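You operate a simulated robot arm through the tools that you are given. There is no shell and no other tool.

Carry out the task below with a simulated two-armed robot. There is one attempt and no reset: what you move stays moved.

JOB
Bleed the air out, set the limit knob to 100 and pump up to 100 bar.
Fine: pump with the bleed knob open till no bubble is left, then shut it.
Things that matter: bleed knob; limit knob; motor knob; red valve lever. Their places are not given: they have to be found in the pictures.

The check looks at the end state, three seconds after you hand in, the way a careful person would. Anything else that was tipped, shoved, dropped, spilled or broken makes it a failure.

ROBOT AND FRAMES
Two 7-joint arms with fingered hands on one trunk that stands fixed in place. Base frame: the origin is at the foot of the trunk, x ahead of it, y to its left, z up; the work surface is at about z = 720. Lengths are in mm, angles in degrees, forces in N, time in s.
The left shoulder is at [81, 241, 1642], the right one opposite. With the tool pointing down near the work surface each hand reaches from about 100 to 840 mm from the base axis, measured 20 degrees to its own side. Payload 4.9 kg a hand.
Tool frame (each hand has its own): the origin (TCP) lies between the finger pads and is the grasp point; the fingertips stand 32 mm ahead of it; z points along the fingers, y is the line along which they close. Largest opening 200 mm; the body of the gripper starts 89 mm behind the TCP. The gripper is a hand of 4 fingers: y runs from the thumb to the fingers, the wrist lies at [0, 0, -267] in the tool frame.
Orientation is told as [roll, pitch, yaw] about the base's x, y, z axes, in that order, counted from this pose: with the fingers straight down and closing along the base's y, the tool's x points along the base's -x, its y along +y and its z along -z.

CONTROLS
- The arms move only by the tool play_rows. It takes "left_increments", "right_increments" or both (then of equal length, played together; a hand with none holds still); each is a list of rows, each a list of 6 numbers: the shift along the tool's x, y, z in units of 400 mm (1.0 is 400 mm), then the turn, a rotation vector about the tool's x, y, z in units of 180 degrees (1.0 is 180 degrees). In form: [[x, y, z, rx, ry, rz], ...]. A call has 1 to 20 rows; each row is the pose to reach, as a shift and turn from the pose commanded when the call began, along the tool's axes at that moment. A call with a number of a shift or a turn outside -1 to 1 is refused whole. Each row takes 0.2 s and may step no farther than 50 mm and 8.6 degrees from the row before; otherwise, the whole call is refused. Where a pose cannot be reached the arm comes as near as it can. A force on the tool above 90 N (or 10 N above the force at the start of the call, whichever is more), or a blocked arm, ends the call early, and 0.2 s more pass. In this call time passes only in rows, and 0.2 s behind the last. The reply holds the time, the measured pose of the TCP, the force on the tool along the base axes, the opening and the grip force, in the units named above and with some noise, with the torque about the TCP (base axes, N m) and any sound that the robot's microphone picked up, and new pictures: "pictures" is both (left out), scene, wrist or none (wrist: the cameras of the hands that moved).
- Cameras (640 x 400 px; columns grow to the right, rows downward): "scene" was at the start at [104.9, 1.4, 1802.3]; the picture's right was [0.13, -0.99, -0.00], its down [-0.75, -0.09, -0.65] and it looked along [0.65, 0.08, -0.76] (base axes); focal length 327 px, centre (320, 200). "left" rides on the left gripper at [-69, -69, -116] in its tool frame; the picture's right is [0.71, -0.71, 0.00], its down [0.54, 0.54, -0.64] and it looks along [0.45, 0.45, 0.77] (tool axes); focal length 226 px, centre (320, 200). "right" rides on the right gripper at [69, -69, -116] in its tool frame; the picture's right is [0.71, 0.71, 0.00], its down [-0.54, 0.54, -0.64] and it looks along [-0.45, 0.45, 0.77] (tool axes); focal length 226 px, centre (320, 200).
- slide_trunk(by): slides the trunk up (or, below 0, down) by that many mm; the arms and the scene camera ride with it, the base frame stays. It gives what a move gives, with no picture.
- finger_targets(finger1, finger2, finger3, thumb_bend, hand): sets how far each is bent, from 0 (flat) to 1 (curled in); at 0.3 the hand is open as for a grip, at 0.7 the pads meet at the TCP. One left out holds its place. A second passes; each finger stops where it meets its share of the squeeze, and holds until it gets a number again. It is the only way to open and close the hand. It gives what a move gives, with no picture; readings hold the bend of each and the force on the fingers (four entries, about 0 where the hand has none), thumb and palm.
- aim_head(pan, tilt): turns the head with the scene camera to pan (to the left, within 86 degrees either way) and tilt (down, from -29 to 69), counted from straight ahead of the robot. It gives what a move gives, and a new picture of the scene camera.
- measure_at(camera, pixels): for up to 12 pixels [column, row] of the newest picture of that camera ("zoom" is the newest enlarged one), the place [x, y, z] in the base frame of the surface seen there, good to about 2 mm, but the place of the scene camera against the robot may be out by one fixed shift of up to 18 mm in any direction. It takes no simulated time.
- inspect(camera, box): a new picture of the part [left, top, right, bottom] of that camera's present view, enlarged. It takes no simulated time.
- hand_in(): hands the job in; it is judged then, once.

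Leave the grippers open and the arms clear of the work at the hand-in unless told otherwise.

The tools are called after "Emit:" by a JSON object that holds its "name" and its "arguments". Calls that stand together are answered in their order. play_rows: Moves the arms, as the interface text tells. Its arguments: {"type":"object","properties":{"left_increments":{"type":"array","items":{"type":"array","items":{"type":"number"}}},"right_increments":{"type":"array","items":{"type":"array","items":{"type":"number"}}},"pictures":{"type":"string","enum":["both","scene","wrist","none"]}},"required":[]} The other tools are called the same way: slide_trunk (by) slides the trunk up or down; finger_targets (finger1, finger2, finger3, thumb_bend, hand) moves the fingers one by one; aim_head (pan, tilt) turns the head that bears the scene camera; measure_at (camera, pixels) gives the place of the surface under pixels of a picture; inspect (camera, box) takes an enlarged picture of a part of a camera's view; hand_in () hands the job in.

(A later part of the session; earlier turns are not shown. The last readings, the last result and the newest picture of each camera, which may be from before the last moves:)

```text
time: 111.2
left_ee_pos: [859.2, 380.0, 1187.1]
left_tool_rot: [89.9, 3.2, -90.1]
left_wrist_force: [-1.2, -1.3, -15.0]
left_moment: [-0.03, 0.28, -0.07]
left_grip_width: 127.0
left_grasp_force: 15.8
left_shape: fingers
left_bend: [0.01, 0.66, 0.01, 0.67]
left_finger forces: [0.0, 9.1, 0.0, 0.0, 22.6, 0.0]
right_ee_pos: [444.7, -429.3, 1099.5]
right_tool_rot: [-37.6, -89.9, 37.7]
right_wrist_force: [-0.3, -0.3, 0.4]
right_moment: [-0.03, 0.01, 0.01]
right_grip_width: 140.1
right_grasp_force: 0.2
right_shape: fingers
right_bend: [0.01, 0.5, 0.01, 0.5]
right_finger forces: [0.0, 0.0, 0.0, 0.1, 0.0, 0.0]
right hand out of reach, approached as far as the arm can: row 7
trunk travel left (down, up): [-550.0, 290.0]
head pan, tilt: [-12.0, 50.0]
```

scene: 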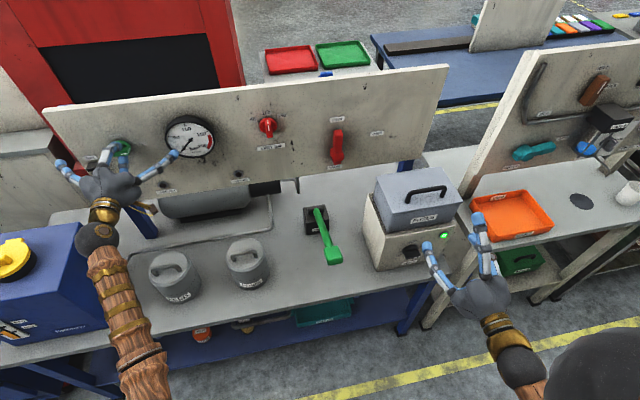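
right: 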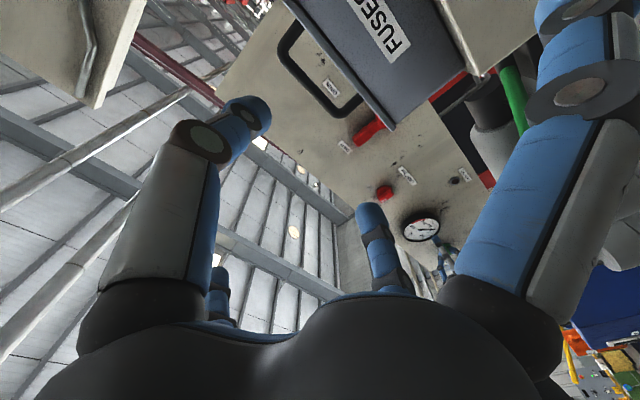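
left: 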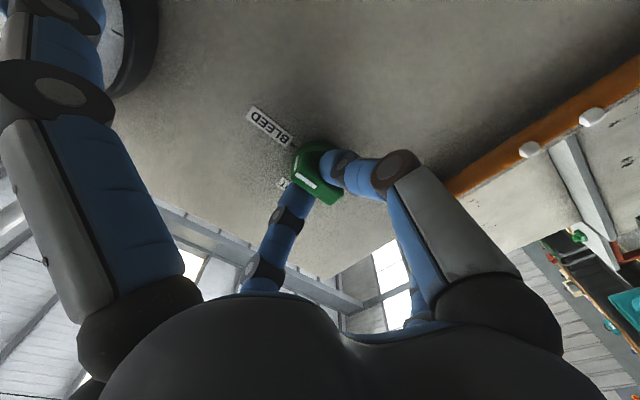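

I will set the fingers as before for the motor knob (pinch 0.55, others 0.3), and then lower the hand while rolling +90° so the pinch straddles the level bar.

Emit:
{"name": "finger_targets", "arguments": {"hand": "right", "finger1": 0.3, "finger2": 0.55, "finger3": 0.3, "thumb_bend": 0.55}}

Emit:
{"name": "play_rows", "arguments": {"right_increments": [[0.057, 0, 0, 0, 0, 0.0455], [0.114, 0, 0, 0, 0, 0.091], [0.171, 0, 0, 0, 0, 0.1365], [0.228, 0, 0, 0, 0, 0.182], [0.285, 0, 0, 0, 0, 0.2275], [0.342, 0, 0, 0, 0, 0.273], [0.399, 0, 0, 0, 0, 0.3185], [0.456, 0, 0, 0, 0, 0.364], [0.513, 0, 0, 0, 0, 0.4095], [0.57, 0, 0, 0, 0, 0.455], [0.625, 0, 0, 0, 0, 0.5]], "pictures": "both"}}

Emit:
{"name": "inspect", "arguments": {"camera": "right", "box": [200, 0, 440, 180]}}

```text
time: 112.2
left_ee_pos: [859.0, 379.6, 1187.2]
left_tool_rot: [90.0, 3.2, -90.0]
left_wrist_force: [0.4, -2.4, -14.3]
left_moment: [-0.05, 0.28, -0.02]
left_grip_width: 126.7
left_grasp_force: 15.0
left_shape: fingers
left_bend: [0.01, 0.66, 0.01, 0.67]
left_finger forces: [0.0, 8.4, 0.0, 0.1, 22.3, 0.0]
right_ee_pos: [445.1, -429.1, 1098.7]
right_tool_rot: [-32.7, -89.8, 32.7]
right_wrist_force: [0.1, 0.1, 0.1]
right_moment: [0.01, 0.02, 0.0]
right_grip_width: 105.2
right_grasp_force: 0.0
right_shape: fingers
right_bend: [0.3, 0.55, 0.3, 0.55]
right_finger forces: [0.1, 0.0, 0.0, 0.0, 0.0, 0.0]
trunk travel left (down, up): [-550.0, 290.0]
head pan, tilt: [-12.0, 50.0]
```

```text
time: 114.6
left_ee_pos: [859.7, 378.7, 1186.9]
left_tool_rot: [89.9, 3.3, -90.0]
left_wrist_force: [-0.7, -1.5, -14.3]
left_moment: [-0.06, 0.32, -0.02]
left_grip_width: 126.7
left_grasp_force: 15.6
left_shape: fingers
left_bend: [0.01, 0.66, 0.01, 0.67]
left_finger forces: [0.0, 8.4, 0.0, 0.0, 22.6, 0.0]
right_ee_pos: [443.5, -433.3, 847.4]
right_tool_rot: [89.8, 0.1, -90.0]
right_wrist_force: [0.7, -0.5, 1.4]
right_moment: [0.01, -0.03, -0.01]
right_grip_width: 105.0
right_grasp_force: 0.2
right_shape: fingers
right_bend: [0.3, 0.55, 0.3, 0.55]
right_finger forces: [0.1, 0.0, 0.0, 0.0, 0.1, 0.0]
trunk travel left (down, up): [-550.0, 290.0]
head pan, tilt: [-12.0, 50.0]
```

scene: 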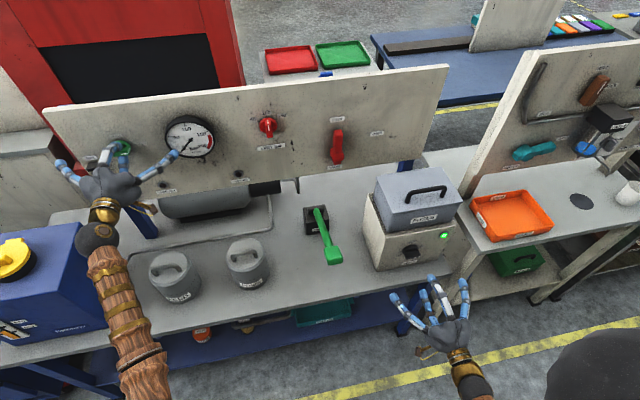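
right: 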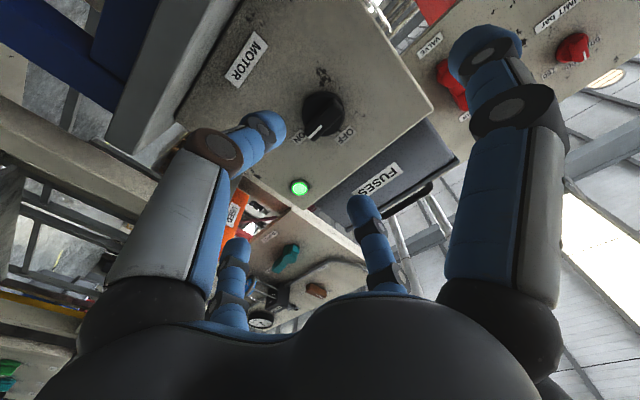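

```text
2.22 times, centred on (320, 90) of right
```

zoom: 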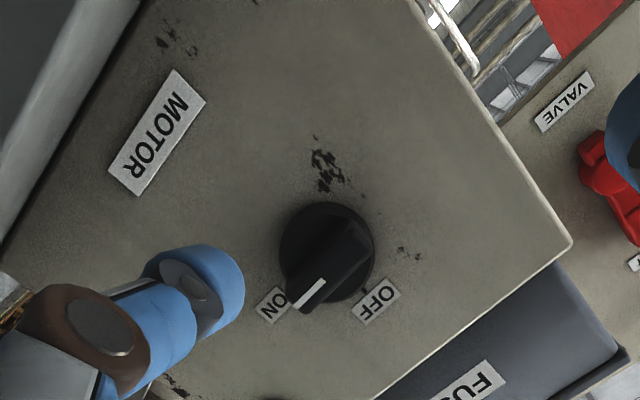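

The motor knob is as I left it, at ON. I will advance onto it and grip.

Emit:
{"name": "play_rows", "arguments": {"right_increments": [[0.003, 0.002, 0.08, 0, 0, 0], [0.0065, 0.004, 0.16, 0, 0, 0], [0.0065, 0.004, 0.23, 0, 0, 0], [0.0065, 0.004, 0.27, 0, 0, 0], [0.0065, 0.004, 0.293, 0, 0, 0]], "pictures": "wrist"}}

Emit:
{"name": "finger_targets", "arguments": {"hand": "right", "finger2": 0.8, "thumb_bend": 0.8}}

Emit:
{"name": "inspect", "arguments": {"camera": "right", "box": [220, 60, 440, 260]}}

```text
time: 115.8
left_ee_pos: [861.3, 378.8, 1187.5]
left_tool_rot: [89.9, 3.2, -90.0]
left_wrist_force: [1.0, -0.5, -13.9]
left_moment: [-0.01, 0.3, -0.02]
left_grip_width: 126.8
left_grasp_force: 16.0
left_shape: fingers
left_bend: [0.01, 0.66, 0.01, 0.67]
left_finger forces: [0.0, 8.1, 0.0, 0.0, 22.3, 0.1]
right_ee_pos: [561.9, -430.6, 851.0]
right_tool_rot: [89.7, -0.1, -90.0]
right_wrist_force: [0.7, 0.0, -0.2]
right_moment: [-0.02, 0.0, 0.02]
right_grip_width: 104.9
right_grasp_force: 0.0
right_shape: fingers
right_bend: [0.3, 0.55, 0.3, 0.55]
right_finger forces: [0.0, 0.1, 0.1, 0.1, 0.1, 0.0]
trunk travel left (down, up): [-550.0, 290.0]
head pan, tilt: [-12.0, 50.0]
```

right: 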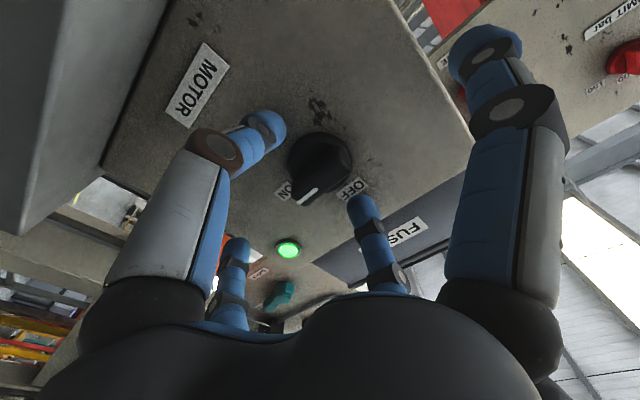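

```text
time: 116.8
left_ee_pos: [860.7, 379.2, 1187.2]
left_tool_rot: [89.9, 3.2, -90.0]
left_wrist_force: [0.6, 0.0, -15.0]
left_moment: [-0.03, 0.28, -0.03]
left_grip_width: 126.9
left_grasp_force: 14.9
left_shape: fingers
left_bend: [0.01, 0.66, 0.01, 0.67]
left_finger forces: [0.0, 8.4, 0.0, 0.1, 22.2, 0.1]
right_ee_pos: [560.8, -431.7, 849.7]
right_tool_rot: [89.7, -0.1, -90.0]
right_wrist_force: [-11.3, 0.6, -14.3]
right_moment: [0.0, 0.02, 0.01]
right_grip_width: 96.1
right_grasp_force: 21.5
right_shape: fingers
right_bend: [0.3, 0.64, 0.3, 0.67]
right_finger forces: [0.1, 19.0, 0.0, 0.0, 23.9, 0.1]
trunk travel left (down, up): [-550.0, 290.0]
head pan, tilt: [-12.0, 50.0]
```

```text
2.00 times, centred on (330, 160) of right
```

zoom: 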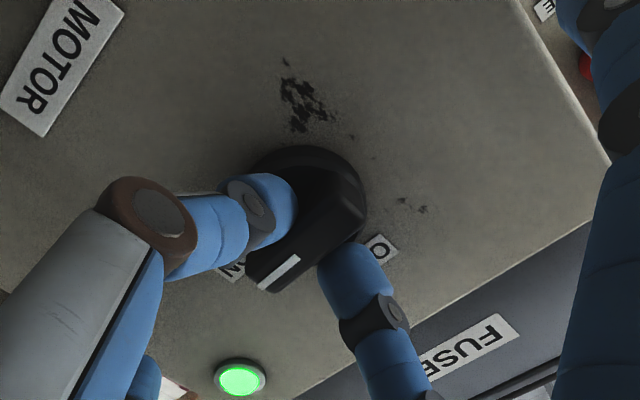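

The bar is gripped. I will turn -90° (counter-clockwise) to OFF and check that the lamp goes dark.

Emit:
{"name": "play_rows", "arguments": {"right_increments": [[0, 0, 0, 0, 0, -0.0455], [0, 0, 0, 0, 0, -0.091], [0, 0, 0, 0, 0, -0.1365], [0, 0, 0, 0, 0, -0.182], [0, 0, 0, 0, 0, -0.2275], [0, 0, 0, 0, 0, -0.273], [0, 0, 0, 0, 0, -0.3185], [0, 0, 0, 0, 0, -0.364], [0, 0, 0, 0, 0, -0.4095], [0, 0, 0, 0, 0, -0.455], [0, 0, 0, 0, 0, -0.505]], "pictures": "both"}}

Emit:
{"name": "inspect", "arguments": {"camera": "right", "box": [220, 60, 440, 260]}}

```text
refused: row 11 steps farther than a row can; nothing moved
```

```text
2.00 times, centred on (330, 160) of right
```

zoom: 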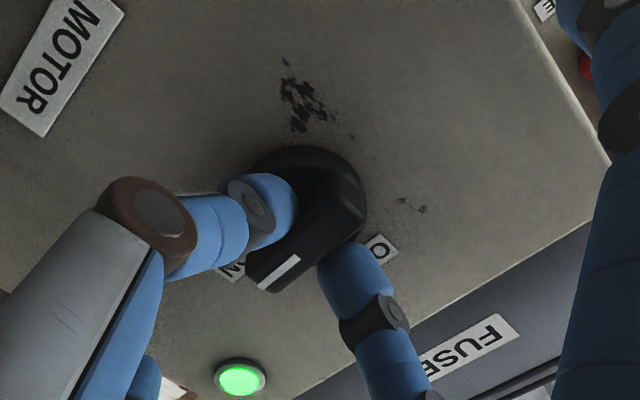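

The last step was too large and nothing moved. I will repeat with even steps to -90°.

Emit:
{"name": "play_rows", "arguments": {"right_increments": [[0, 0, 0, 0, 0, -0.0455], [0, 0, 0, 0, 0, -0.091], [0, 0, 0, 0, 0, -0.1365], [0, 0, 0, 0, 0, -0.182], [0, 0, 0, 0, 0, -0.2275], [0, 0, 0, 0, 0, -0.273], [0, 0, 0, 0, 0, -0.3185], [0, 0, 0, 0, 0, -0.364], [0, 0, 0, 0, 0, -0.4095], [0, 0, 0, 0, 0, -0.455], [0, 0, 0, 0, 0, -0.5]], "pictures": "both"}}

Emit:
{"name": "inspect", "arguments": {"camera": "right", "box": [220, 60, 440, 260]}}

```text
time: 119.2
left_ee_pos: [859.4, 379.0, 1187.0]
left_tool_rot: [89.9, 3.2, -90.0]
left_wrist_force: [1.9, 3.1, -17.3]
left_moment: [-0.02, 0.4, 0.09]
left_grip_width: 126.7
left_grasp_force: 14.9
left_shape: fingers
left_bend: [0.01, 0.66, 0.01, 0.67]
left_finger forces: [0.1, 6.7, 0.1, 0.1, 23.7, 0.0]
right_ee_pos: [561.1, -430.3, 851.5]
right_tool_rot: [-48.8, -89.8, 48.7]
right_wrist_force: [-12.5, -9.8, -2.9]
right_moment: [0.08, 0.13, 0.28]
right_grip_width: 96.0
right_grasp_force: 22.7
right_shape: fingers
right_bend: [0.3, 0.64, 0.3, 0.67]
right_finger forces: [0.0, 24.3, 0.0, 0.0, 22.0, 0.1]
trunk travel left (down, up): [-550.0, 290.0]
head pan, tilt: [-12.0, 50.0]
```

scene: 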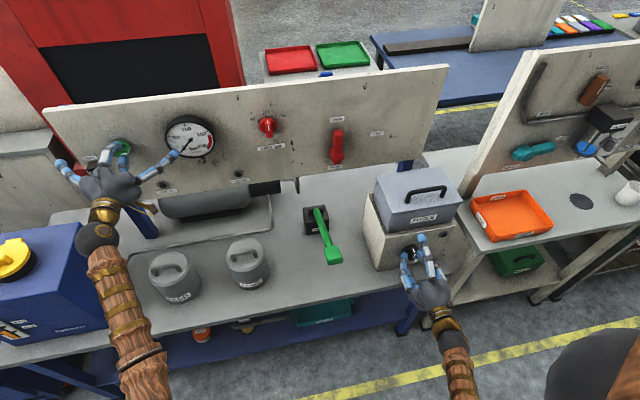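
right: 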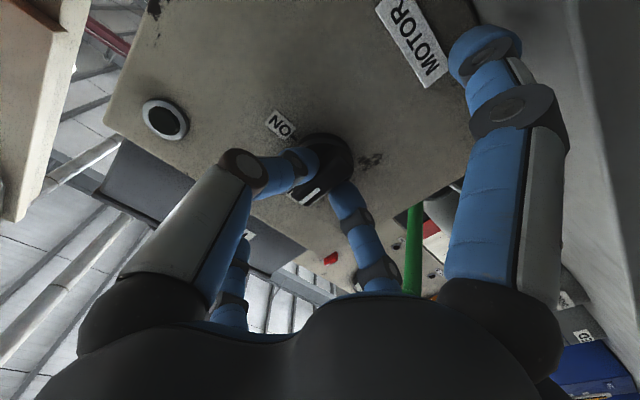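

```text
2.00 times, centred on (330, 160) of right
```

zoom: 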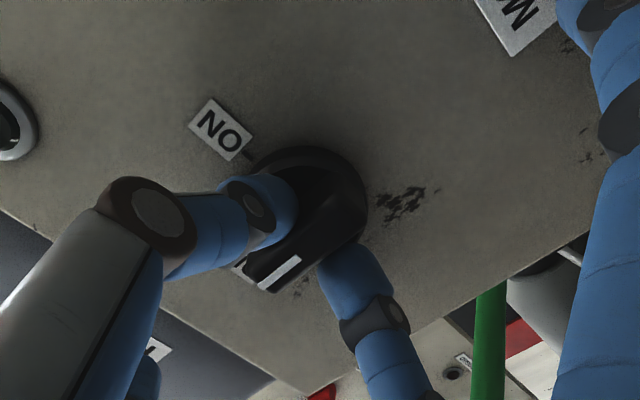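

The lamp is dark and the mark is at OFF. I will open the right pinch. Then, in one call, the right hand backs off and rises while the left hand turns the bleed knob back to SHUT (-93°).

Emit:
{"name": "finger_targets", "arguments": {"hand": "right", "finger2": 0.5, "thumb_bend": 0.5}}

Emit:
{"name": "play_rows", "arguments": {"left_increments": [[0, 0, 0, 0, 0, -0.0432], [0, 0, 0, 0, 0, -0.0863], [0, 0, 0, 0, 0, -0.1295], [0, 0, 0, 0, 0, -0.1727], [0, 0, 0, 0, 0, -0.2158], [0, 0, 0, 0, 0, -0.259], [0, 0, 0, 0, 0, -0.3022], [0, 0, 0, 0, 0, -0.3453], [0, 0, 0, 0, 0, -0.3885], [0, 0, 0, 0, 0, -0.4317], [0, 0, 0, 0, 0, -0.4748], [0, 0, 0, 0, 0, -0.518]], "right_increments": [[0, 0, -0.06, 0, 0, 0], [0, 0, -0.12, 0, 0, 0], [0, 0, -0.18, 0, 0, 0], [0, 0, -0.24, 0, 0, 0], [0, 0, -0.3, 0, 0, 0], [-0.09, 0, -0.3, 0, 0, 0], [-0.18, 0, -0.3, 0, 0, 0], [-0.27, 0, -0.3, 0, 0, 0], [-0.36, 0, -0.3, 0, 0, 0], [-0.45, 0, -0.3, 0, 0, 0], [-0.54, 0, -0.3, 0, 0, 0], [-0.62, 0, -0.3, 0, 0, 0]], "pictures": "both"}}

Emit:
{"name": "inspect", "arguments": {"camera": "left", "box": [220, 60, 440, 260]}}

```text
time: 120.2
left_ee_pos: [860.2, 379.9, 1187.3]
left_tool_rot: [89.9, 3.2, -90.1]
left_wrist_force: [-1.7, -1.1, -14.7]
left_moment: [-0.02, 0.27, 0.01]
left_grip_width: 126.3
left_grasp_force: 16.2
left_shape: fingers
left_bend: [0.01, 0.66, 0.01, 0.67]
left_finger forces: [0.0, 9.0, 0.0, 0.1, 23.4, 0.0]
right_ee_pos: [562.0, -430.1, 852.3]
right_tool_rot: [-29.6, -89.7, 29.5]
right_wrist_force: [-0.1, 0.2, 1.0]
right_moment: [0.03, -0.05, -0.01]
right_grip_width: 110.2
right_grasp_force: 0.1
right_shape: fingers
right_bend: [0.3, 0.5, 0.3, 0.5]
right_finger forces: [0.0, 0.1, 0.0, 0.0, 0.1, 0.1]
trunk travel left (down, up): [-550.0, 290.0]
head pan, tilt: [-12.0, 50.0]
```

```text
time: 122.8
left_ee_pos: [860.2, 377.3, 1191.2]
left_tool_rot: [-87.9, -90.0, 87.8]
left_wrist_force: [3.4, -12.4, -3.5]
left_moment: [0.07, 0.06, -0.21]
left_grip_width: 126.8
left_grasp_force: 14.6
left_shape: fingers
left_bend: [0.01, 0.66, 0.01, 0.67]
left_finger forces: [0.0, 8.1, 0.1, 0.1, 20.1, 0.0]
right_ee_pos: [443.6, -432.9, 1096.3]
right_tool_rot: [0.9, -89.9, -1.1]
right_wrist_force: [-0.5, 0.2, 0.6]
right_moment: [-0.01, 0.01, -0.01]
right_grip_width: 110.4
right_grasp_force: 0.0
right_shape: fingers
right_bend: [0.3, 0.5, 0.3, 0.5]
right_finger forces: [0.0, 0.0, 0.1, 0.0, 0.0, 0.1]
trunk travel left (down, up): [-550.0, 290.0]
head pan, tilt: [-12.0, 50.0]
```

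scene: 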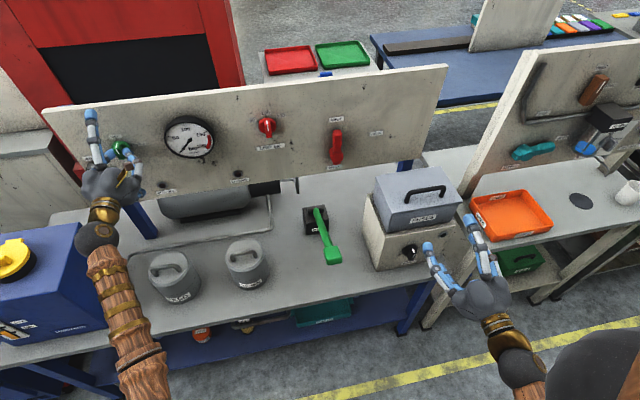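
right: 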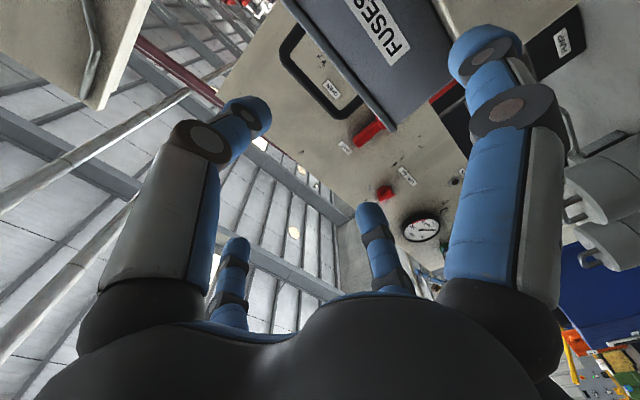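
left: 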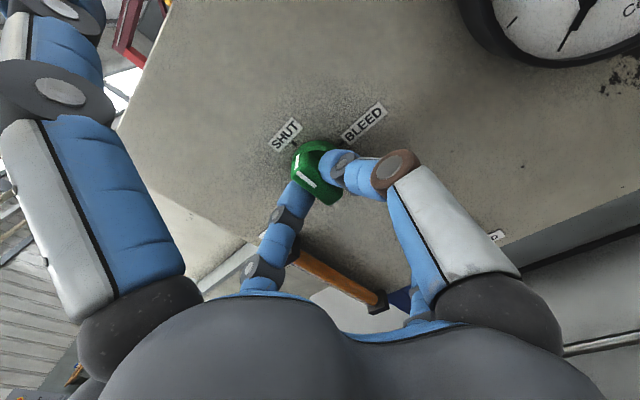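

```text
2.00 times, centred on (330, 160) of left
```

zoom: 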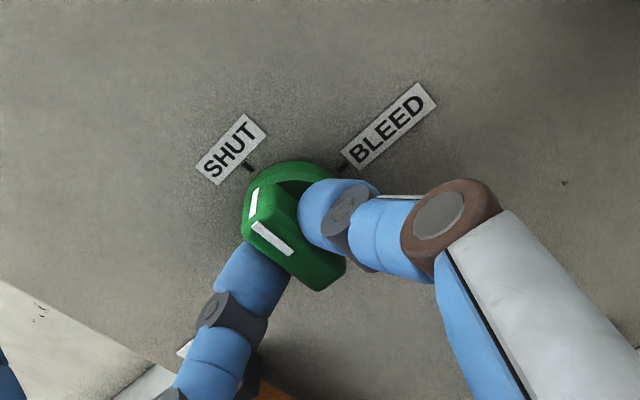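

The bleed mark points to SHUT and the tube shows no bubble. I will measure the mark.

Emit:
{"name": "measure_at", "arguments": {"camera": "zoom", "pixels": [[256, 224], [290, 251], [250, 238], [272, 205], [320, 286], [345, 265], [249, 167], [341, 168]]}}

Emit:
{"name": "inspect", "arguments": {"camera": "left", "box": [260, 200, 420, 340]}}

Emit:
{"name": "inspect", "arguments": {"camera": "scene", "box": [40, 90, 240, 230]}}

```text
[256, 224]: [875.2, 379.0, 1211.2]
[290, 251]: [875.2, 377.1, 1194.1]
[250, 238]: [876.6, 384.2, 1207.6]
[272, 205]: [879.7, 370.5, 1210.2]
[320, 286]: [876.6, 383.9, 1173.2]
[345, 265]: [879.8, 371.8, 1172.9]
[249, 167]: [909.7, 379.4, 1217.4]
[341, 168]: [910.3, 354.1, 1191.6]
```

```text
2.86 times, centred on (340, 270) of left
```

zoom: 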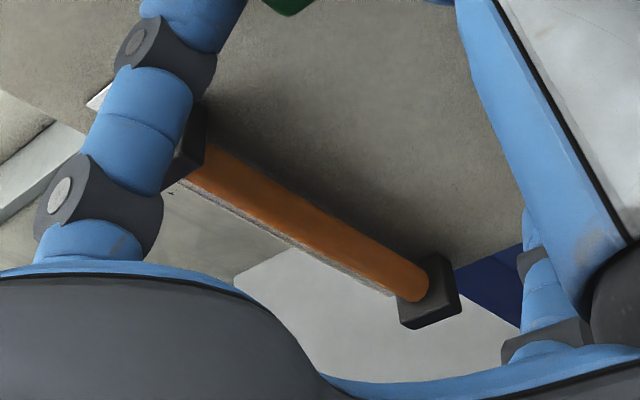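

```text
2.86 times, centred on (140, 160) of scene
```

zoom: 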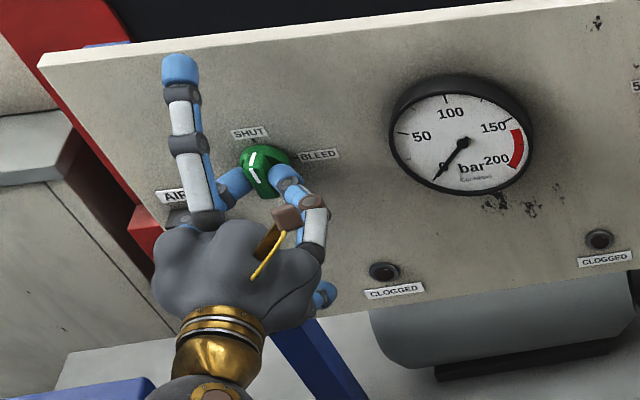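

The bleed knob is upright at SHUT, the tube is free of bubbles and the gauge is at 0. I will open the left hand, then back it straight off while the right hand returns toward the pump handle.

Emit:
{"name": "finger_targets", "arguments": {"hand": "left", "finger2": 0.55, "thumb_bend": 0.55}}

Emit:
{"name": "finger_targets", "arguments": {"hand": "right", "finger1": 0.0, "finger2": 0.5, "finger3": 0.0, "thumb_bend": 0.5}}

Emit:
{"name": "play_rows", "arguments": {"left_increments": [[0, 0, -0.03, 0, 0, 0], [0, 0, -0.07, 0, 0, 0], [0, 0, -0.12, 0, 0, 0], [0, 0, -0.18, 0, 0, 0], [0, 0, -0.24, 0, 0, 0], [0, 0, -0.3, 0, 0, 0], [0, 0, -0.36, 0, 0, 0], [0, 0, -0.4, 0, 0, 0], [0, 0, -0.4, 0, 0, 0]], "right_increments": [[0, 0.075, 0.0147, 0, 0.037, 0], [0, 0.151, 0.0294, 0, 0.074, 0], [0, 0.227, 0.044, 0, 0.111, 0], [0, 0.302, 0.0589, 0, 0.148, 0], [-0.003, 0.378, 0.0736, 0, 0.185, 0], [-0.004, 0.453, 0.0883, 0, 0.222, 0], [-0.005, 0.529, 0.103, 0, 0.259, 0], [-0.006, 0.604, 0.1178, 0, 0.296, 0], [-0.0075, 0.68, 0.1325, 0, 0.3333, 0]], "pictures": "both"}}

Emit:
{"name": "inspect", "arguments": {"camera": "left", "box": [240, 80, 460, 280]}}

```text
time: 123.8
left_ee_pos: [858.0, 380.4, 1189.9]
left_tool_rot: [-101.0, -89.9, 101.1]
left_wrist_force: [0.6, 0.5, -0.1]
left_moment: [-0.02, 0.02, -0.02]
left_grip_width: 135.0
left_grasp_force: 0.0
left_shape: fingers
left_bend: [0.01, 0.55, 0.01, 0.55]
left_finger forces: [0.1, 0.0, 0.0, 0.0, 0.0, 0.0]
right_ee_pos: [441.3, -429.3, 1097.6]
right_tool_rot: [-53.2, -89.9, 53.3]
right_wrist_force: [-0.5, 0.5, 1.3]
right_moment: [0.01, -0.01, -0.02]
right_grip_width: 110.4
right_grasp_force: 0.1
right_shape: fingers
right_bend: [0.3, 0.5, 0.3, 0.5]
right_finger forces: [0.0, 0.0, 0.0, 0.0, 0.0, 0.0]
trunk travel left (down, up): [-550.0, 290.0]
head pan, tilt: [-12.0, 50.0]
```

```text
time: 124.8
left_ee_pos: [859.6, 378.4, 1190.6]
left_tool_rot: [-67.5, -90.0, 67.4]
left_wrist_force: [0.0, 1.1, 0.7]
left_moment: [0.02, 0.03, -0.01]
left_grip_width: 135.1
left_grasp_force: 0.0
left_shape: fingers
left_bend: [0.01, 0.55, 0.01, 0.55]
left_finger forces: [0.0, 0.0, 0.0, 0.0, 0.0, 0.0]
right_ee_pos: [441.4, -429.8, 1098.6]
right_tool_rot: [-47.3, -89.8, 47.3]
right_wrist_force: [0.0, 0.6, -0.2]
right_moment: [0.0, -0.03, 0.01]
right_grip_width: 139.8
right_grasp_force: 0.1
right_shape: fingers
right_bend: [0.01, 0.5, 0.01, 0.5]
right_finger forces: [0.1, 0.1, 0.1, 0.0, 0.1, 0.0]
trunk travel left (down, up): [-550.0, 290.0]
head pan, tilt: [-12.0, 50.0]
```

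```text
time: 126.8
left_ee_pos: [700.6, 382.4, 1187.5]
left_tool_rot: [-51.3, -89.8, 51.4]
left_wrist_force: [-0.1, 1.0, -0.5]
left_moment: [0.0, -0.03, -0.03]
left_grip_width: 135.2
left_grasp_force: 0.0
left_shape: fingers
left_bend: [0.01, 0.55, 0.01, 0.55]
left_finger forces: [0.0, 0.0, 0.0, 0.1, 0.0, 0.1]
right_ee_pos: [497.7, -153.3, 1101.1]
right_tool_rot: [-0.2, -29.7, 0.1]
right_wrist_force: [0.0, -0.1, -0.1]
right_moment: [-0.01, 0.04, -0.02]
right_grip_width: 139.9
right_grasp_force: 0.0
right_shape: fingers
right_bend: [0.01, 0.5, 0.01, 0.5]
right_finger forces: [0.0, 0.0, 0.1, 0.0, 0.0, 0.1]
right hand out of reach, approached as far as the arm can: row 6, 7
trunk travel left (down, up): [-550.0, 290.0]
head pan, tilt: [-12.0, 50.0]
```

scene: 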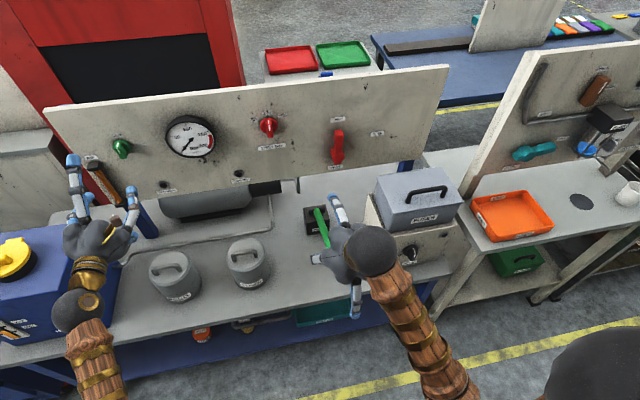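
right: 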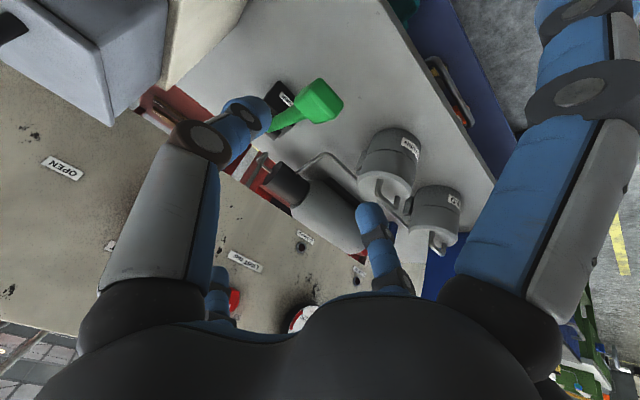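
left: 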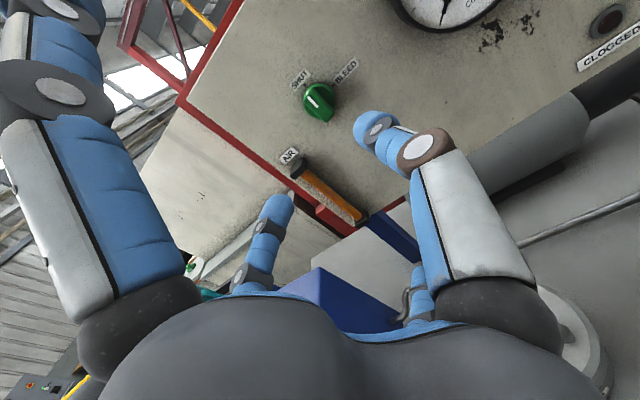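

```text
2.00 times, centred on (350, 180) of left
```

zoom: 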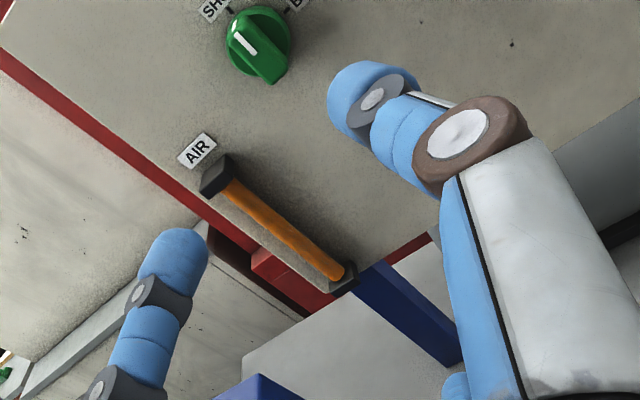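

The glass is solid oil with no bubble, and the bleed is SHUT. Now the right hand goes down onto the pump handle and grips.

Emit:
{"name": "play_rows", "arguments": {"right_increments": [[0, -0.011, 0.1, 0, 0, 0], [0, -0.022, 0.2, 0, 0, 0], [0.002, -0.022, 0.29, 0, 0, 0], [0.004, -0.022, 0.37, 0, 0, 0], [0.005, -0.022, 0.4186, 0, 0, 0]], "pictures": "wrist"}}

Emit:
{"name": "finger_targets", "arguments": {"hand": "right", "finger2": 0.75, "thumb_bend": 0.75}}

Emit:
{"name": "inspect", "arguments": {"camera": "scene", "box": [40, 80, 440, 240]}}

```text
time: 128.0
left_ee_pos: [698.8, 379.6, 1189.2]
left_tool_rot: [-28.9, -89.9, 28.9]
left_wrist_force: [0.1, -0.5, 0.8]
left_moment: [0.01, -0.02, -0.01]
left_grip_width: 135.0
left_grasp_force: 0.0
left_shape: fingers
left_bend: [0.01, 0.55, 0.01, 0.55]
left_finger forces: [0.0, 0.0, 0.0, 0.1, 0.1, 0.0]
right_ee_pos: [576.8, -163.4, 956.0]
right_tool_rot: [-0.2, -29.9, 0.2]
right_wrist_force: [0.5, -0.5, 0.2]
right_moment: [0.02, -0.04, 0.03]
right_grip_width: 139.7
right_grasp_force: 0.0
right_shape: fingers
right_bend: [0.01, 0.5, 0.01, 0.5]
right_finger forces: [0.0, 0.1, 0.0, 0.1, 0.0, 0.1]
trunk travel left (down, up): [-550.0, 290.0]
head pan, tilt: [-12.0, 50.0]
```

right: 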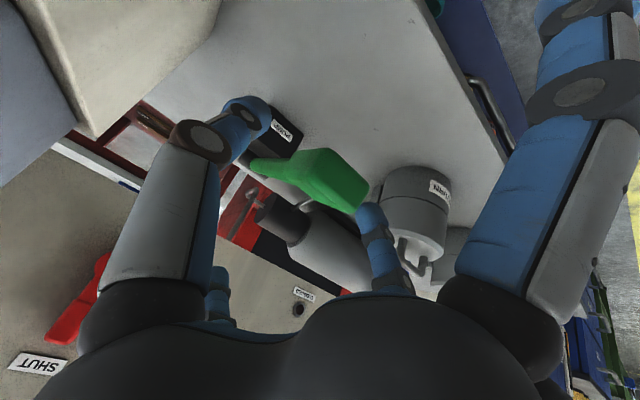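

```text
time: 129.0
left_ee_pos: [698.4, 377.0, 1190.2]
left_tool_rot: [80.3, -89.8, -80.3]
left_wrist_force: [-0.7, -0.1, -0.4]
left_moment: [-0.01, 0.02, -0.01]
left_grip_width: 135.1
left_grasp_force: 0.1
left_shape: fingers
left_bend: [0.01, 0.55, 0.01, 0.55]
left_finger forces: [0.1, 0.0, 0.0, 0.1, 0.0, 0.0]
right_ee_pos: [578.1, -165.4, 957.6]
right_tool_rot: [-0.2, -29.9, -0.1]
right_wrist_force: [0.6, -12.0, 0.5]
right_moment: [-0.14, -0.01, -0.04]
right_grip_width: 129.1
right_grasp_force: 13.7
right_shape: fingers
right_bend: [0.01, 0.59, 0.01, 0.65]
right_finger forces: [0.1, 8.2, 0.0, 0.0, 19.8, 0.0]
trunk travel left (down, up): [-550.0, 290.0]
head pan, tilt: [-12.0, 50.0]
```

```text
1.60 times, centred on (240, 160) of scene
```

zoom: 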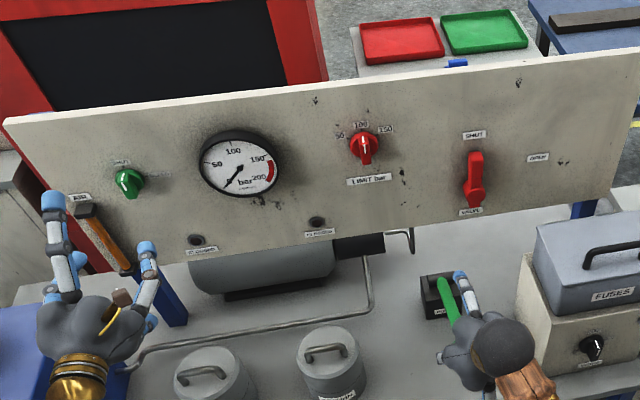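

The handle is gripped, and the gauge, knobs and valve are all in view. I will make one stroke now and read the gauge.

Emit:
{"name": "play_rows", "arguments": {"right_increments": [[0.0421, 0, 0.0349, 0, 0, 0], [0.0867, 0, 0.0787, 0, 0, 0], [0.1271, 0, 0.1261, 0, 0, 0], [0.1633, 0, 0.1768, 0, 0, 0], [0.1948, 0, 0.2305, 0, 0, 0], [0.1633, 0, 0.1768, 0, 0, 0], [0.1271, 0, 0.1261, 0, 0, 0], [0.0867, 0, 0.0787, 0, 0, 0], [0.0421, 0, 0.0349, 0, 0, 0], [0, 0, 0, 0, 0, 0]], "pictures": "both"}}

Emit:
{"name": "inspect", "arguments": {"camera": "scene", "box": [40, 80, 240, 210]}}

```text
time: 131.2
left_ee_pos: [698.4, 379.4, 1189.7]
left_tool_rot: [15.5, -90.0, -15.5]
left_wrist_force: [-0.6, 0.2, -0.3]
left_moment: [-0.01, -0.02, 0.02]
left_grip_width: 135.3
left_grasp_force: 0.2
left_shape: fingers
left_bend: [0.01, 0.55, 0.01, 0.55]
left_finger forces: [0.0, 0.1, 0.0, 0.0, 0.0, 0.0]
right_ee_pos: [576.6, -168.5, 956.4]
right_tool_rot: [-0.1, -29.9, -0.1]
right_wrist_force: [3.7, -3.8, 0.7]
right_moment: [0.06, 0.0, 0.06]
right_grip_width: 128.7
right_grasp_force: 13.3
right_shape: fingers
right_bend: [0.01, 0.59, 0.01, 0.66]
right_finger forces: [0.0, 10.9, 0.0, 0.0, 15.2, 0.0]
trunk travel left (down, up): [-550.0, 290.0]
head pan, tilt: [-12.0, 50.0]
```

scene: 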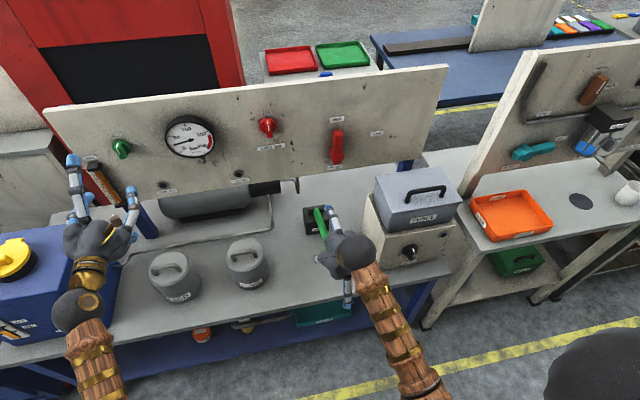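
right: 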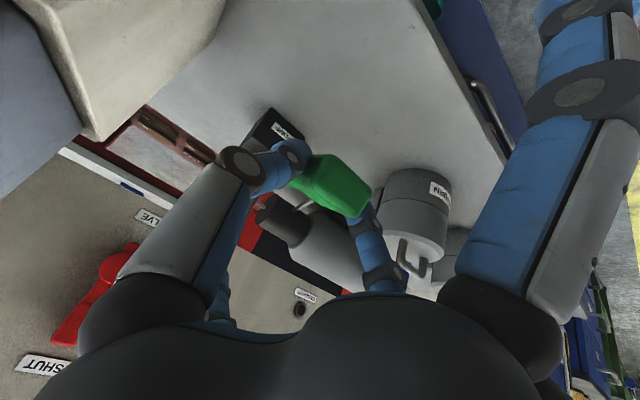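

```text
3.08 times, centred on (140, 145) of scene
```

zoom: 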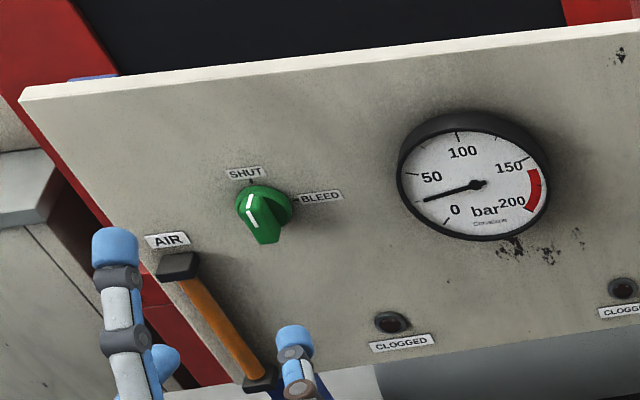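

One stroke gave about 28 bar and the pressure holds. I will make two more strokes and read again.

Emit:
{"name": "play_rows", "arguments": {"right_increments": [[0.0421, 0, 0.0349, 0, 0, 0], [0.0867, 0, 0.0787, 0, 0, 0], [0.1271, 0, 0.1261, 0, 0, 0], [0.1633, 0, 0.1768, 0, 0, 0], [0.1948, 0, 0.2305, 0, 0, 0], [0.1633, 0, 0.1768, 0, 0, 0], [0.1271, 0, 0.1261, 0, 0, 0], [0.0867, 0, 0.0787, 0, 0, 0], [0.0421, 0, 0.0349, 0, 0, 0], [0, 0, 0, 0, 0, 0], [0.0421, 0, 0.0349, 0, 0, 0], [0.0867, 0, 0.0787, 0, 0, 0], [0.1271, 0, 0.1261, 0, 0, 0], [0.1633, 0, 0.1768, 0, 0, 0], [0.1948, 0, 0.2305, 0, 0, 0], [0.1633, 0, 0.1768, 0, 0, 0], [0.1271, 0, 0.1261, 0, 0, 0], [0.0867, 0, 0.0787, 0, 0, 0], [0.0421, 0, 0.0349, 0, 0, 0], [0, 0, 0, 0, 0, 0]], "pictures": "both"}}

Emit:
{"name": "inspect", "arguments": {"camera": "scene", "box": [150, 95, 250, 175]}}

```text
time: 135.4
left_ee_pos: [698.5, 378.0, 1189.8]
left_tool_rot: [69.6, -90.0, -69.6]
left_wrist_force: [-0.7, 0.2, 0.2]
left_moment: [-0.02, 0.0, -0.05]
left_grip_width: 135.0
left_grasp_force: 0.0
left_shape: fingers
left_bend: [0.01, 0.55, 0.01, 0.55]
left_finger forces: [0.0, 0.0, 0.1, 0.0, 0.1, 0.0]
right_ee_pos: [575.1, -168.5, 956.6]
right_tool_rot: [0.0, -29.9, 0.1]
right_wrist_force: [3.4, -8.3, 0.8]
right_moment: [-0.15, 0.05, -0.14]
right_grip_width: 128.8
right_grasp_force: 14.1
right_shape: fingers
right_bend: [0.01, 0.59, 0.01, 0.65]
right_finger forces: [0.1, 9.4, 0.2, 0.0, 17.7, 0.0]
trunk travel left (down, up): [-550.0, 290.0]
head pan, tilt: [-12.0, 50.0]
```

scene: 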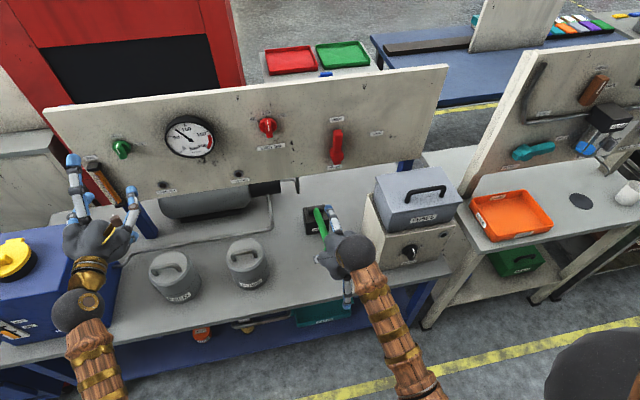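
right: 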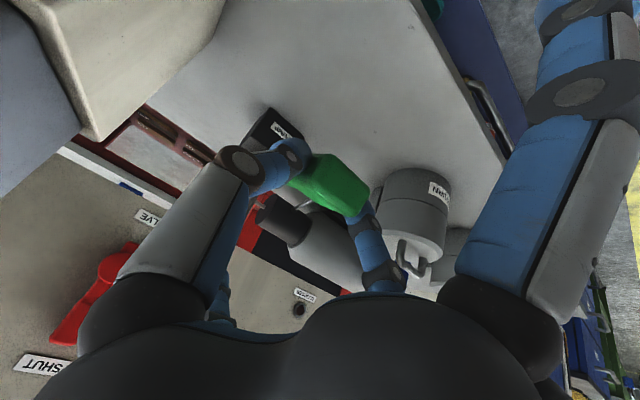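

```text
5.00 times, centred on (200, 135) of scene
```

zoom: 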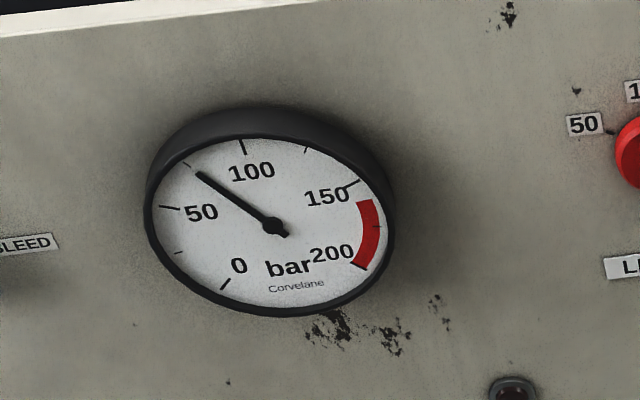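

The gauge reads about 77 bar after three strokes, about 26 per stroke. I will make one more stroke; the limit at 100 should hold it there.

Emit:
{"name": "play_rows", "arguments": {"right_increments": [[0.0421, 0, 0.0349, 0, 0, 0], [0.0867, 0, 0.0787, 0, 0, 0], [0.1271, 0, 0.1261, 0, 0, 0], [0.1633, 0, 0.1768, 0, 0, 0], [0.1948, 0, 0.2305, 0, 0, 0], [0.1633, 0, 0.1768, 0, 0, 0], [0.1271, 0, 0.1261, 0, 0, 0], [0.0867, 0, 0.0787, 0, 0, 0], [0.0421, 0, 0.0349, 0, 0, 0], [0, 0, 0, 0, 0, 0]], "pictures": "both"}}

Emit:
{"name": "inspect", "arguments": {"camera": "scene", "box": [150, 95, 250, 175]}}

```text
time: 137.6
left_ee_pos: [699.4, 377.4, 1189.4]
left_tool_rot: [83.9, -89.9, -83.8]
left_wrist_force: [-0.4, 0.8, 0.8]
left_moment: [-0.01, -0.02, 0.02]
left_grip_width: 135.1
left_grasp_force: 0.0
left_shape: fingers
left_bend: [0.01, 0.55, 0.01, 0.55]
left_finger forces: [0.2, 0.0, 0.0, 0.0, 0.0, 0.0]
right_ee_pos: [575.5, -169.3, 955.6]
right_tool_rot: [-0.1, -30.0, -0.1]
right_wrist_force: [-1.7, -10.4, 2.9]
right_moment: [-0.16, 0.14, -0.13]
right_grip_width: 128.5
right_grasp_force: 14.7
right_shape: fingers
right_bend: [0.01, 0.59, 0.01, 0.66]
right_finger forces: [0.0, 9.1, 0.0, 0.0, 20.5, 0.0]
trunk travel left (down, up): [-550.0, 290.0]
head pan, tilt: [-12.0, 50.0]
```

scene: 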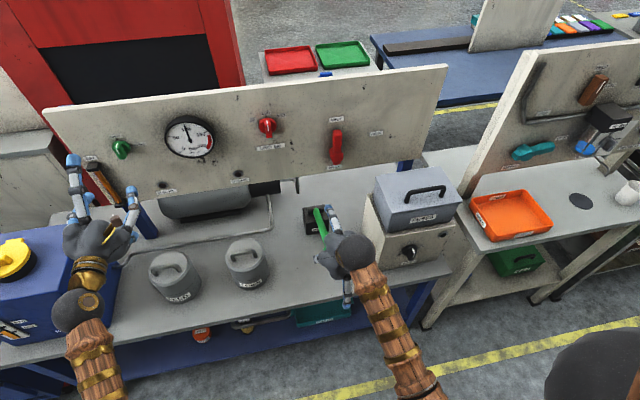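
right: 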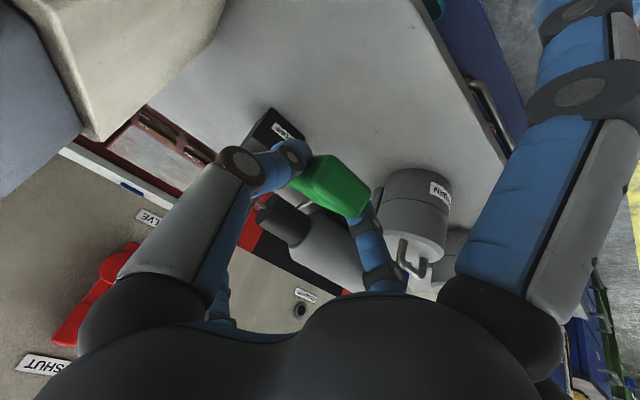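

```text
5.00 times, centred on (200, 135) of scene
```

zoom: 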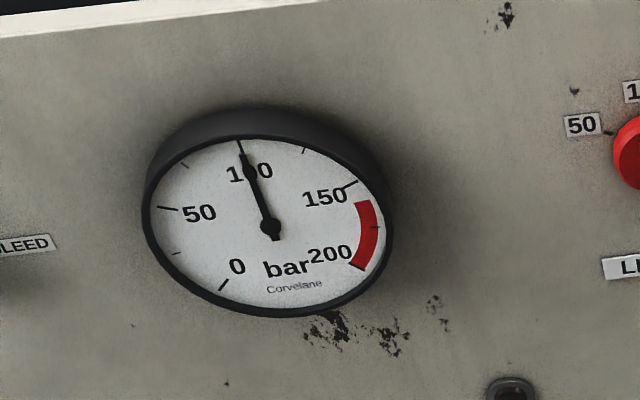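

The needle now stands right at 100 bar. I will release the handle without moving it and check that the gauge stays.

Emit:
{"name": "finger_targets", "arguments": {"hand": "right", "finger2": 0.45, "thumb_bend": 0.45}}

Emit:
{"name": "play_rows", "arguments": {"left_increments": [[0, 0, 0, 0, 0, 0], [-0.06, 0, 0, 0, 0, 0], [-0.12, 0, 0, 0, 0, 0], [-0.18, 0, -0.05, 0, 0, 0], [-0.24, 0, -0.13, 0, 0, 0], [-0.28, 0, -0.22, 0, 0, 0], [-0.28, 0, -0.31, 0, 0, 0], [-0.28, 0, -0.4, 0, 0, 0]], "right_increments": [[0, 0, -0.06, 0, 0, 0], [0, 0, -0.13, 0, 0, 0], [0, 0, -0.2, 0, 0, 0], [0, 0, -0.27, 0, 0, 0], [0, 0, -0.34, 0, 0, 0], [0, 0, -0.416, 0, 0, 0], [0, 0, -0.416, 0, 0, 0], [0, 0, -0.416, 0, 0, 0]], "pictures": "both"}}

Emit:
{"name": "inspect", "arguments": {"camera": "scene", "box": [150, 95, 250, 175]}}

```text
time: 138.6
left_ee_pos: [698.8, 379.2, 1188.0]
left_tool_rot: [-55.9, -90.0, 55.9]
left_wrist_force: [0.6, 0.2, 0.0]
left_moment: [0.03, 0.0, -0.02]
left_grip_width: 135.3
left_grasp_force: 0.0
left_shape: fingers
left_bend: [0.01, 0.55, 0.01, 0.55]
left_finger forces: [0.1, 0.0, 0.1, 0.0, 0.0, 0.1]
right_ee_pos: [575.9, -167.1, 956.2]
right_tool_rot: [-0.1, -29.9, 0.2]
right_wrist_force: [-0.2, 0.0, 0.4]
right_moment: [0.04, 0.02, 0.0]
right_grip_width: 144.7
right_grasp_force: 0.0
right_shape: fingers
right_bend: [0.01, 0.45, 0.01, 0.45]
right_finger forces: [0.0, 0.0, 0.0, 0.1, 0.0, 0.1]
trunk travel left (down, up): [-550.0, 290.0]
head pan, tilt: [-12.0, 50.0]
```

```text
time: 140.4
left_ee_pos: [535.3, 378.6, 1300.6]
left_tool_rot: [-176.4, -90.0, 176.4]
left_wrist_force: [0.3, -0.1, 0.9]
left_moment: [0.01, 0.02, 0.0]
left_grip_width: 135.0
left_grasp_force: 0.1
left_shape: fingers
left_bend: [0.01, 0.55, 0.01, 0.55]
left_finger forces: [0.0, 0.0, 0.0, 0.0, 0.0, 0.0]
right_ee_pos: [491.4, -170.3, 1104.0]
right_tool_rot: [-0.1, -29.9, 0.1]
right_wrist_force: [-0.5, -0.5, 0.5]
right_moment: [0.02, 0.0, -0.03]
right_grip_width: 145.1
right_grasp_force: 0.0
right_shape: fingers
right_bend: [0.01, 0.45, 0.01, 0.45]
right_finger forces: [0.0, 0.0, 0.1, 0.1, 0.0, 0.1]
trunk travel left (down, up): [-550.0, 290.0]
head pan, tilt: [-12.0, 50.0]
```

scene: 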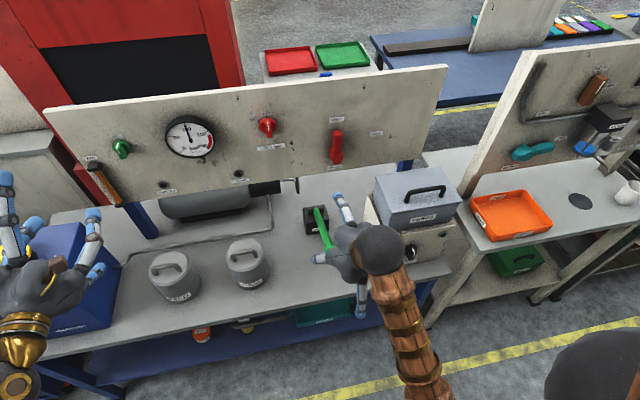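
right: 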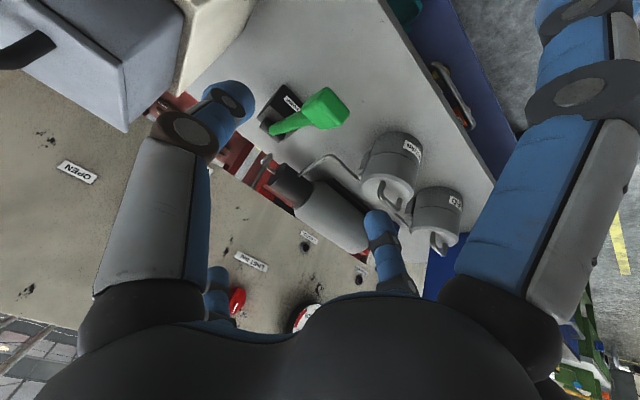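
left: 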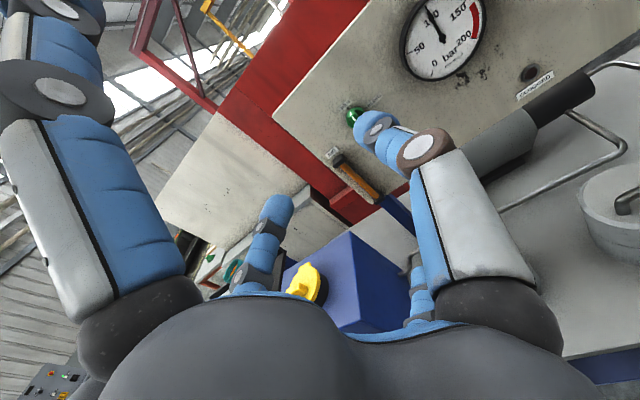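

```text
5.00 times, centred on (200, 135) of scene
```

zoom: 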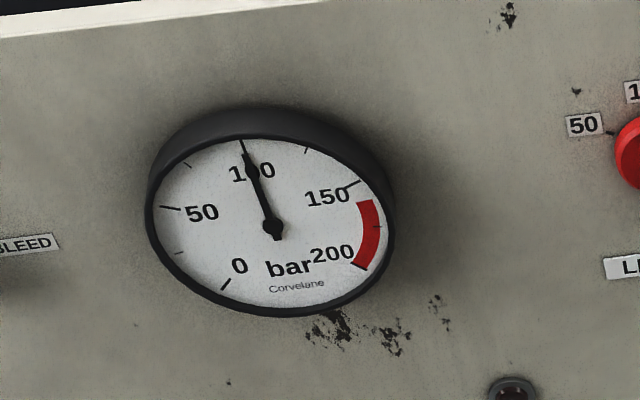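

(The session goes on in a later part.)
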